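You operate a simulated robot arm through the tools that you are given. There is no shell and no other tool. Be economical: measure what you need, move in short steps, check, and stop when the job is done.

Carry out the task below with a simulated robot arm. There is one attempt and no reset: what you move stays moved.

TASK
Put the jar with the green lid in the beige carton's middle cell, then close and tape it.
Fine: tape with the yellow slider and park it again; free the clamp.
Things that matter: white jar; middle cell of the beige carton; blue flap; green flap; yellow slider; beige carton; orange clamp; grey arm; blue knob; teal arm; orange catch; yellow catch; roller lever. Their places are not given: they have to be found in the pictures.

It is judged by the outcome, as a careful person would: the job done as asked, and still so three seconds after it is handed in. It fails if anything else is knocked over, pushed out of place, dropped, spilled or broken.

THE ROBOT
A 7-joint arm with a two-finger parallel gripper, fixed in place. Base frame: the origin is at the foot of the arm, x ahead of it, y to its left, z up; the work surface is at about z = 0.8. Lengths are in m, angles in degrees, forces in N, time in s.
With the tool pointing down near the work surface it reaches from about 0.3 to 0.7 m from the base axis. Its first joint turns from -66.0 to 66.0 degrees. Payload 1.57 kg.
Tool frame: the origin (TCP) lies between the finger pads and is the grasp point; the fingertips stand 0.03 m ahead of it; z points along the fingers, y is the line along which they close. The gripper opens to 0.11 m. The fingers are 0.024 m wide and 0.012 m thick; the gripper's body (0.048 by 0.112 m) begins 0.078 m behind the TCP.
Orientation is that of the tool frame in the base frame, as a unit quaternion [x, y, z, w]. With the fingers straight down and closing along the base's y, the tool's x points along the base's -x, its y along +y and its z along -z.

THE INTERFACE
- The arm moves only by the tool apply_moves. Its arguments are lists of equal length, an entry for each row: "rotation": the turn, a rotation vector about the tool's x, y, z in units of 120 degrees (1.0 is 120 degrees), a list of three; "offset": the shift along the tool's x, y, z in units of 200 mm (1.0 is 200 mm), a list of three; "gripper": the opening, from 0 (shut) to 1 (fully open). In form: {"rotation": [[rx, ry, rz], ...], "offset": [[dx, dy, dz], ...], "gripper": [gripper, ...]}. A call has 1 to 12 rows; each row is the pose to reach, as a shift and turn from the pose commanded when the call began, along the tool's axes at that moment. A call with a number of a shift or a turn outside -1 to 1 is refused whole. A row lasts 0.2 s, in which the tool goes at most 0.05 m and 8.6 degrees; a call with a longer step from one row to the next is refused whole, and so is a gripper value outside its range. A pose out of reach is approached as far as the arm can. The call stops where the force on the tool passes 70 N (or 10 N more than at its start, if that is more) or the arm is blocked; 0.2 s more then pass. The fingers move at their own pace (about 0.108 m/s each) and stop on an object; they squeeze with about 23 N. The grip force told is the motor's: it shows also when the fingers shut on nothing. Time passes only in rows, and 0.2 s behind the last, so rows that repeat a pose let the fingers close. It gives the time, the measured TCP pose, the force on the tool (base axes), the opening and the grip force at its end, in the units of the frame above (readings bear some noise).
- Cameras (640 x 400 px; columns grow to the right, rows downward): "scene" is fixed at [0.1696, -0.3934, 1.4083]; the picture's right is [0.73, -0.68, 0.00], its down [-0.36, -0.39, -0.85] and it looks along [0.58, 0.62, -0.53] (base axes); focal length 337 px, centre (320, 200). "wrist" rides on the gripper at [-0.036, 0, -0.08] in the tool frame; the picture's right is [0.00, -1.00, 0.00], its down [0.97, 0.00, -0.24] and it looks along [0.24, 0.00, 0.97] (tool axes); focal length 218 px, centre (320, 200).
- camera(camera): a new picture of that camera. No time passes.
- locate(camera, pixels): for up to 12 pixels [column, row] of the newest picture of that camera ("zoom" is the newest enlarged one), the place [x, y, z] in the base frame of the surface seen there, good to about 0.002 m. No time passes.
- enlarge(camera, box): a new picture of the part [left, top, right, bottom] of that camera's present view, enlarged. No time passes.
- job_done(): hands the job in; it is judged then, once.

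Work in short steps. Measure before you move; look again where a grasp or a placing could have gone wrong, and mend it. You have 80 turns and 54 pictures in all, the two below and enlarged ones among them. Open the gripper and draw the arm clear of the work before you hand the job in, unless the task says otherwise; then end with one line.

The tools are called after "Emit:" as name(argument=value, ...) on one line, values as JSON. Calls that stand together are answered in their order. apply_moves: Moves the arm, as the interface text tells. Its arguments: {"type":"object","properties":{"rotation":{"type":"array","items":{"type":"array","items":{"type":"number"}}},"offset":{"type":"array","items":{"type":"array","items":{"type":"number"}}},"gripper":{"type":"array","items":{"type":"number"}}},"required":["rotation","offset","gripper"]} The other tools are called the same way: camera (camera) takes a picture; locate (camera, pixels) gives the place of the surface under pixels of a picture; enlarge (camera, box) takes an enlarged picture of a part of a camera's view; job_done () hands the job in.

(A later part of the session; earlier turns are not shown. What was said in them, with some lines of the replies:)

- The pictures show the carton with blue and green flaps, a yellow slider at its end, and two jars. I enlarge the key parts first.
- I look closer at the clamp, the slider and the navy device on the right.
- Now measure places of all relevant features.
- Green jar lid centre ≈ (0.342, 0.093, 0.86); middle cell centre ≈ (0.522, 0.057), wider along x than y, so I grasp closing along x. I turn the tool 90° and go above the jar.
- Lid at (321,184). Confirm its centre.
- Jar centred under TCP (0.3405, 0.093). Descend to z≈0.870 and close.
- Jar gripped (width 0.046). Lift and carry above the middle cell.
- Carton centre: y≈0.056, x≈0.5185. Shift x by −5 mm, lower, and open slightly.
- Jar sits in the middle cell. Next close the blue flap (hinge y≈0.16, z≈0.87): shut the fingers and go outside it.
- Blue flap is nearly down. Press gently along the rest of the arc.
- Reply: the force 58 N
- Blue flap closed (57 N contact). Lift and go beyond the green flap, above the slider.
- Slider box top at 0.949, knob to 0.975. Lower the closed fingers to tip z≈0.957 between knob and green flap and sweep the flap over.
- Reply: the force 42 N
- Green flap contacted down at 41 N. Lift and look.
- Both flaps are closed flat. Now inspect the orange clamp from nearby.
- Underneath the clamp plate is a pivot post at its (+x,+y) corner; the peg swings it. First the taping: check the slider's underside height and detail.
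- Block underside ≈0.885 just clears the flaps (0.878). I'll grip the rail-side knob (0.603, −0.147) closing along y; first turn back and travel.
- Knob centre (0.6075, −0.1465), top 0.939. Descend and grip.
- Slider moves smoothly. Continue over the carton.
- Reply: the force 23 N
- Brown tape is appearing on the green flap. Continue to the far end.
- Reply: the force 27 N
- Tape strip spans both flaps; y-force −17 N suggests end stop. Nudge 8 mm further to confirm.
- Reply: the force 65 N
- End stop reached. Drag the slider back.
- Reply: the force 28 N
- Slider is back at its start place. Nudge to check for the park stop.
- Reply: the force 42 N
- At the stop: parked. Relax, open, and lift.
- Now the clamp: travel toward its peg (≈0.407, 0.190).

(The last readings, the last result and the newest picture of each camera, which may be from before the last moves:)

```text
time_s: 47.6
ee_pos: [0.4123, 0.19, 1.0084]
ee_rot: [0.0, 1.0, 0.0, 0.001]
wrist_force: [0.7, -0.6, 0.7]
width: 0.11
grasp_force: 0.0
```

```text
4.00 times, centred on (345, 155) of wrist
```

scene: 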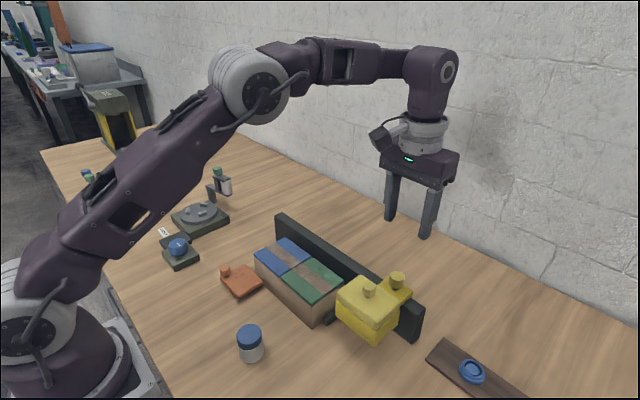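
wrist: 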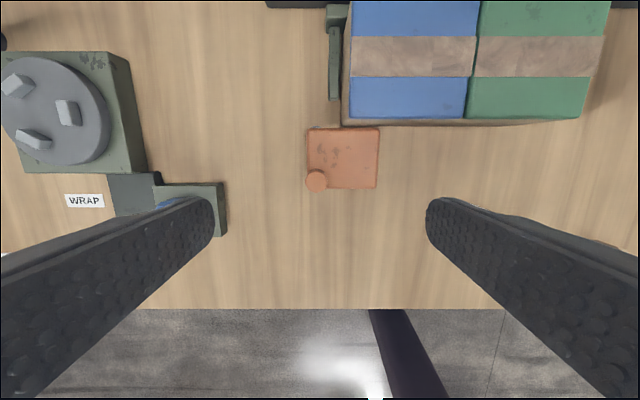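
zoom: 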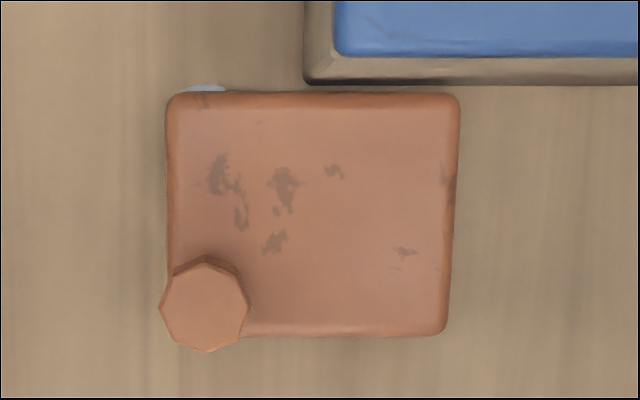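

Peg centre (0.4105, 0.1915), pivot near (0.46, 0.193). Grip the peg.

Emit:
apply_moves(rotation=[[0, 0, 0], [0, 0, 0], [0, 0, 0], [0, 0, 0], [0, 0, 0], [0, 0, 0], [0, 0, 0], [0, 0, 0]], offset=[[0.008, 0.008, 0.15], [0.008, 0.008, 0.35], [0.008, 0.008, 0.52], [0.008, 0.008, 0.66], [0.008, 0.008, 0.735], [0.008, 0.008, 0.735], [0.008, 0.008, 0.735], [0.008, 0.008, 0.735]], gripper=[0.5, 0.5, 0.5, 0.5, 0.5, 0.05, 0.05, 0.05])

```text
time_s: 49.4
ee_pos: [0.4119, 0.1953, 0.8593]
ee_rot: [-0.002, 1.0, 0.002, 0.001]
wrist_force: [-3.7, 25.4, -12.5]
width: 0.0256
grasp_force: 36.7
```

Gripped. Try swinging the peg about the pivot toward +y by 15°.

Emit:
apply_moves(rotation=[[0, 0, 0.042], [0, 0, 0.083], [0, 0, 0.125]], offset=[[-0.001, 0.021, 0], [-0.004, 0.043, 0], [-0.008, 0.063, 0]], gripper=[0.05, 0.05, 0.05])

Emit:
enlarge(camera="scene", box=[180, 215, 320, 315])

```text
time_s: 50.2
ee_pos: [0.4118, 0.203, 0.8593]
ee_rot: [0.132, 0.991, -0.002, -0.001]
wrist_force: [-5.4, -10.0, -2.4]
width: 0.0255
grasp_force: 36.7
```

```text
4.00 times, centred on (250, 265) of scene
```

zoom: 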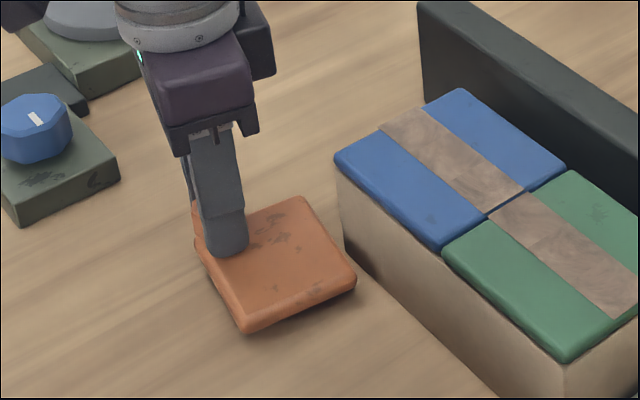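

Plate swings away from the carton with low force. Continue the arc.

Emit:
apply_moves(rotation=[[0, 0, 0.0667], [0, 0, 0.1333], [0, 0, 0.2], [0, 0, 0.2667]], offset=[[-0.0024, 0.0341, 0], [-0.0095, 0.0675, 0], [-0.0212, 0.0997, 0], [-0.0372, 0.1298, 0]], gripper=[0.05, 0.05, 0.05, 0.05])

Emit:
enlarge(camera="scene", box=[180, 215, 320, 315])

```text
time_s: 51.2
ee_pos: [0.4261, 0.2287, 0.8595]
ee_rot: [0.4, 0.917, 0.0, -0.001]
wrist_force: [-5.4, 1.9, -25.3]
width: 0.0249
grasp_force: 36.6
```

```text
4.00 times, centred on (250, 265) of scene
```

zoom: 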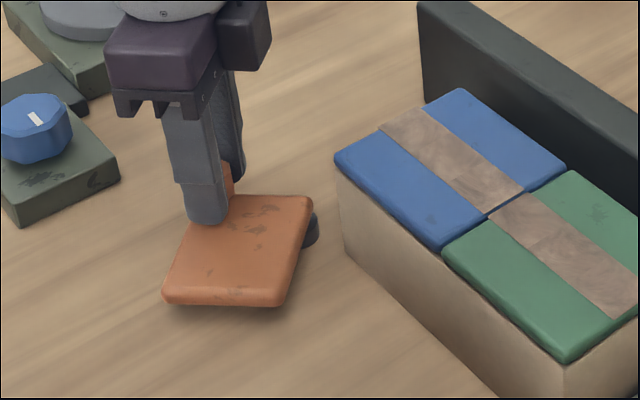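

Swung about 45°. Continue toward the stop.

Emit:
apply_moves(rotation=[[0, 0, 0.0667], [0, 0, 0.1333], [0, 0, 0.2], [0, 0, 0.2667], [0, 0, 0.3333]], offset=[[-0.0024, 0.0341, 0], [-0.0095, 0.0675, 0], [-0.0212, 0.0997, 0], [-0.0372, 0.1298, 0], [-0.0573, 0.1575, 0]], gripper=[0.05, 0.05, 0.05, 0.05, 0.05])

Emit:
enlarge(camera="scene", box=[180, 215, 320, 315])

```text
time_s: 52.4
ee_pos: [0.4584, 0.242, 0.86]
ee_rot: [0.689, 0.725, 0.001, 0.0]
wrist_force: [-1.3, 12.1, 4.4]
width: 0.0253
grasp_force: 37.1
```

```text
4.00 times, centred on (250, 265) of scene
```

zoom: 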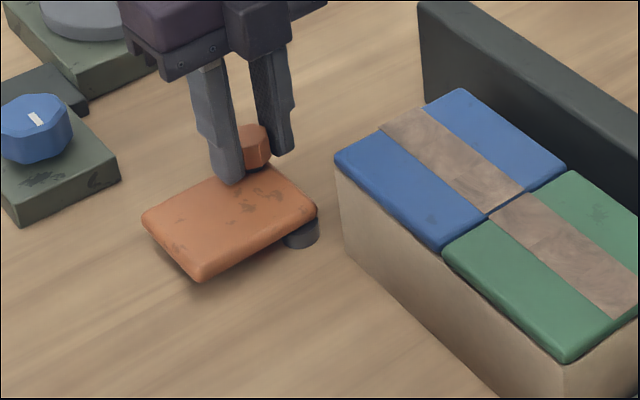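

About 87° swung, plate well clear. Probe a little further for a stop.

Emit:
apply_moves(rotation=[[0, 0, 0.05], [0, 0, 0.1]], offset=[[-0.0014, 0.0256, 0], [-0.0054, 0.0509, 0]], gripper=[0.05, 0.05])

```text
time_s: 53.0
ee_pos: [0.4594, 0.2407, 0.8593]
ee_rot: [0.76, 0.649, -0.009, -0.005]
wrist_force: [-56.2, 0.1, 22.3]
width: 0.0257
grasp_force: 37.2
```

Stop felt (−56 N): the clamp is fully free. Back off to the stop angle, open, and lift away.

Emit:
apply_moves(rotation=[[0, 0, -0.05], [0, 0, -0.08], [0, 0, -0.08], [0, 0, -0.08], [0, 0, -0.08], [0, 0, -0.08], [0, 0, -0.08], [0, 0, -0.08]], offset=[[-0.001, -0.026, 0], [-0.003, -0.043, 0], [-0.003, -0.043, 0], [-0.003, -0.043, 0], [-0.003, -0.043, -0.15], [-0.003, -0.043, -0.4], [-0.003, -0.043, -0.65], [-0.003, -0.043, -0.9]], gripper=[0.05, 0.05, 0.45, 0.45, 0.45, 0.45, 0.45, 0.45])

Emit:
camera(camera="scene")

Emit:
enlarge(camera="scene", box=[180, 190, 440, 360])

```text
time_s: 54.8
ee_pos: [0.4581, 0.2433, 1.0407]
ee_rot: [0.704, 0.71, 0.001, 0.0]
wrist_force: [1.4, 0.3, -0.3]
width: 0.0496
grasp_force: 0.1
```

```text
15 pictures are left
```

scene: 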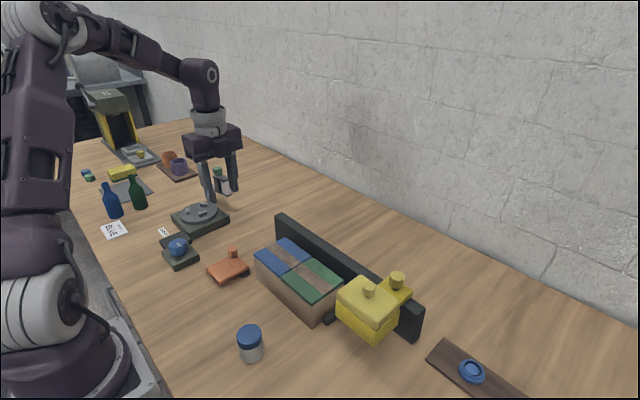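

```text
2.35 times, centred on (310, 275) of scene
```

zoom: 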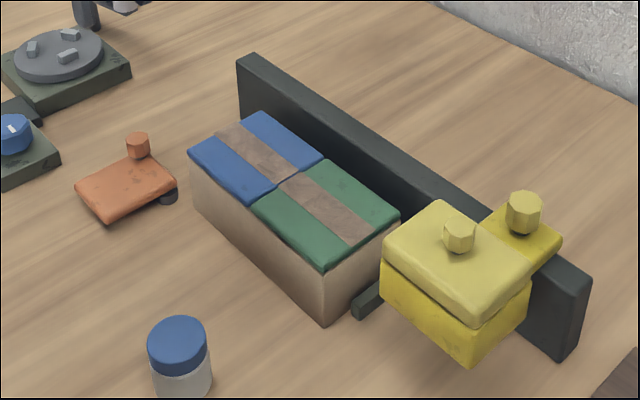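

All is as asked: taped, slider parked, clamp free. Draw the arm up clear.

Emit:
apply_moves(rotation=[[0, 0, 0], [0, 0, 0], [0, 0, 0], [0, 0, 0], [0, 0, 0]], offset=[[0, 0, -0.15], [0, 0, -0.3], [-0.15, -0.05, -0.45], [-0.3, -0.1, -0.6], [-0.4, -0.15, -0.65]], gripper=[1, 1, 1, 1, 1])

Emit:
camera(camera="wrist")

```text
time_s: 56.0
ee_pos: [0.4297, 0.1595, 1.1711]
ee_rot: [0.704, 0.711, 0.0, 0.0]
wrist_force: [-0.1, 0.2, 0.5]
width: 0.1098
grasp_force: 0.0
```

```text
13 pictures are left
```

wrist: 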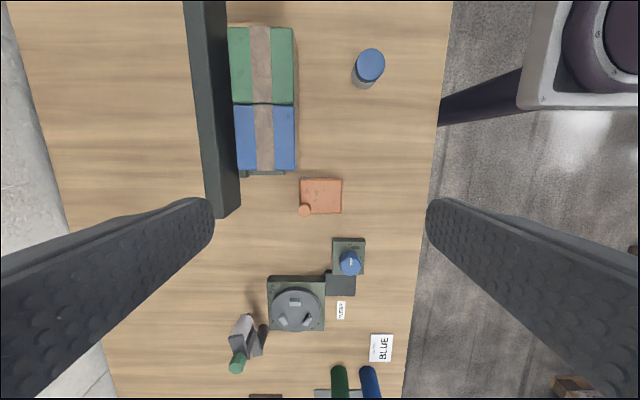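

The carton is taped, the clamp is free and the arm is clear, so I hand the job in.

Emit:
job_done()

```text
The job is handed in.
```

The jar with the green lid is in the carton's middle cell, both flaps are closed and taped, the yellow slider is parked at its stop, and the orange clamp is swung free.
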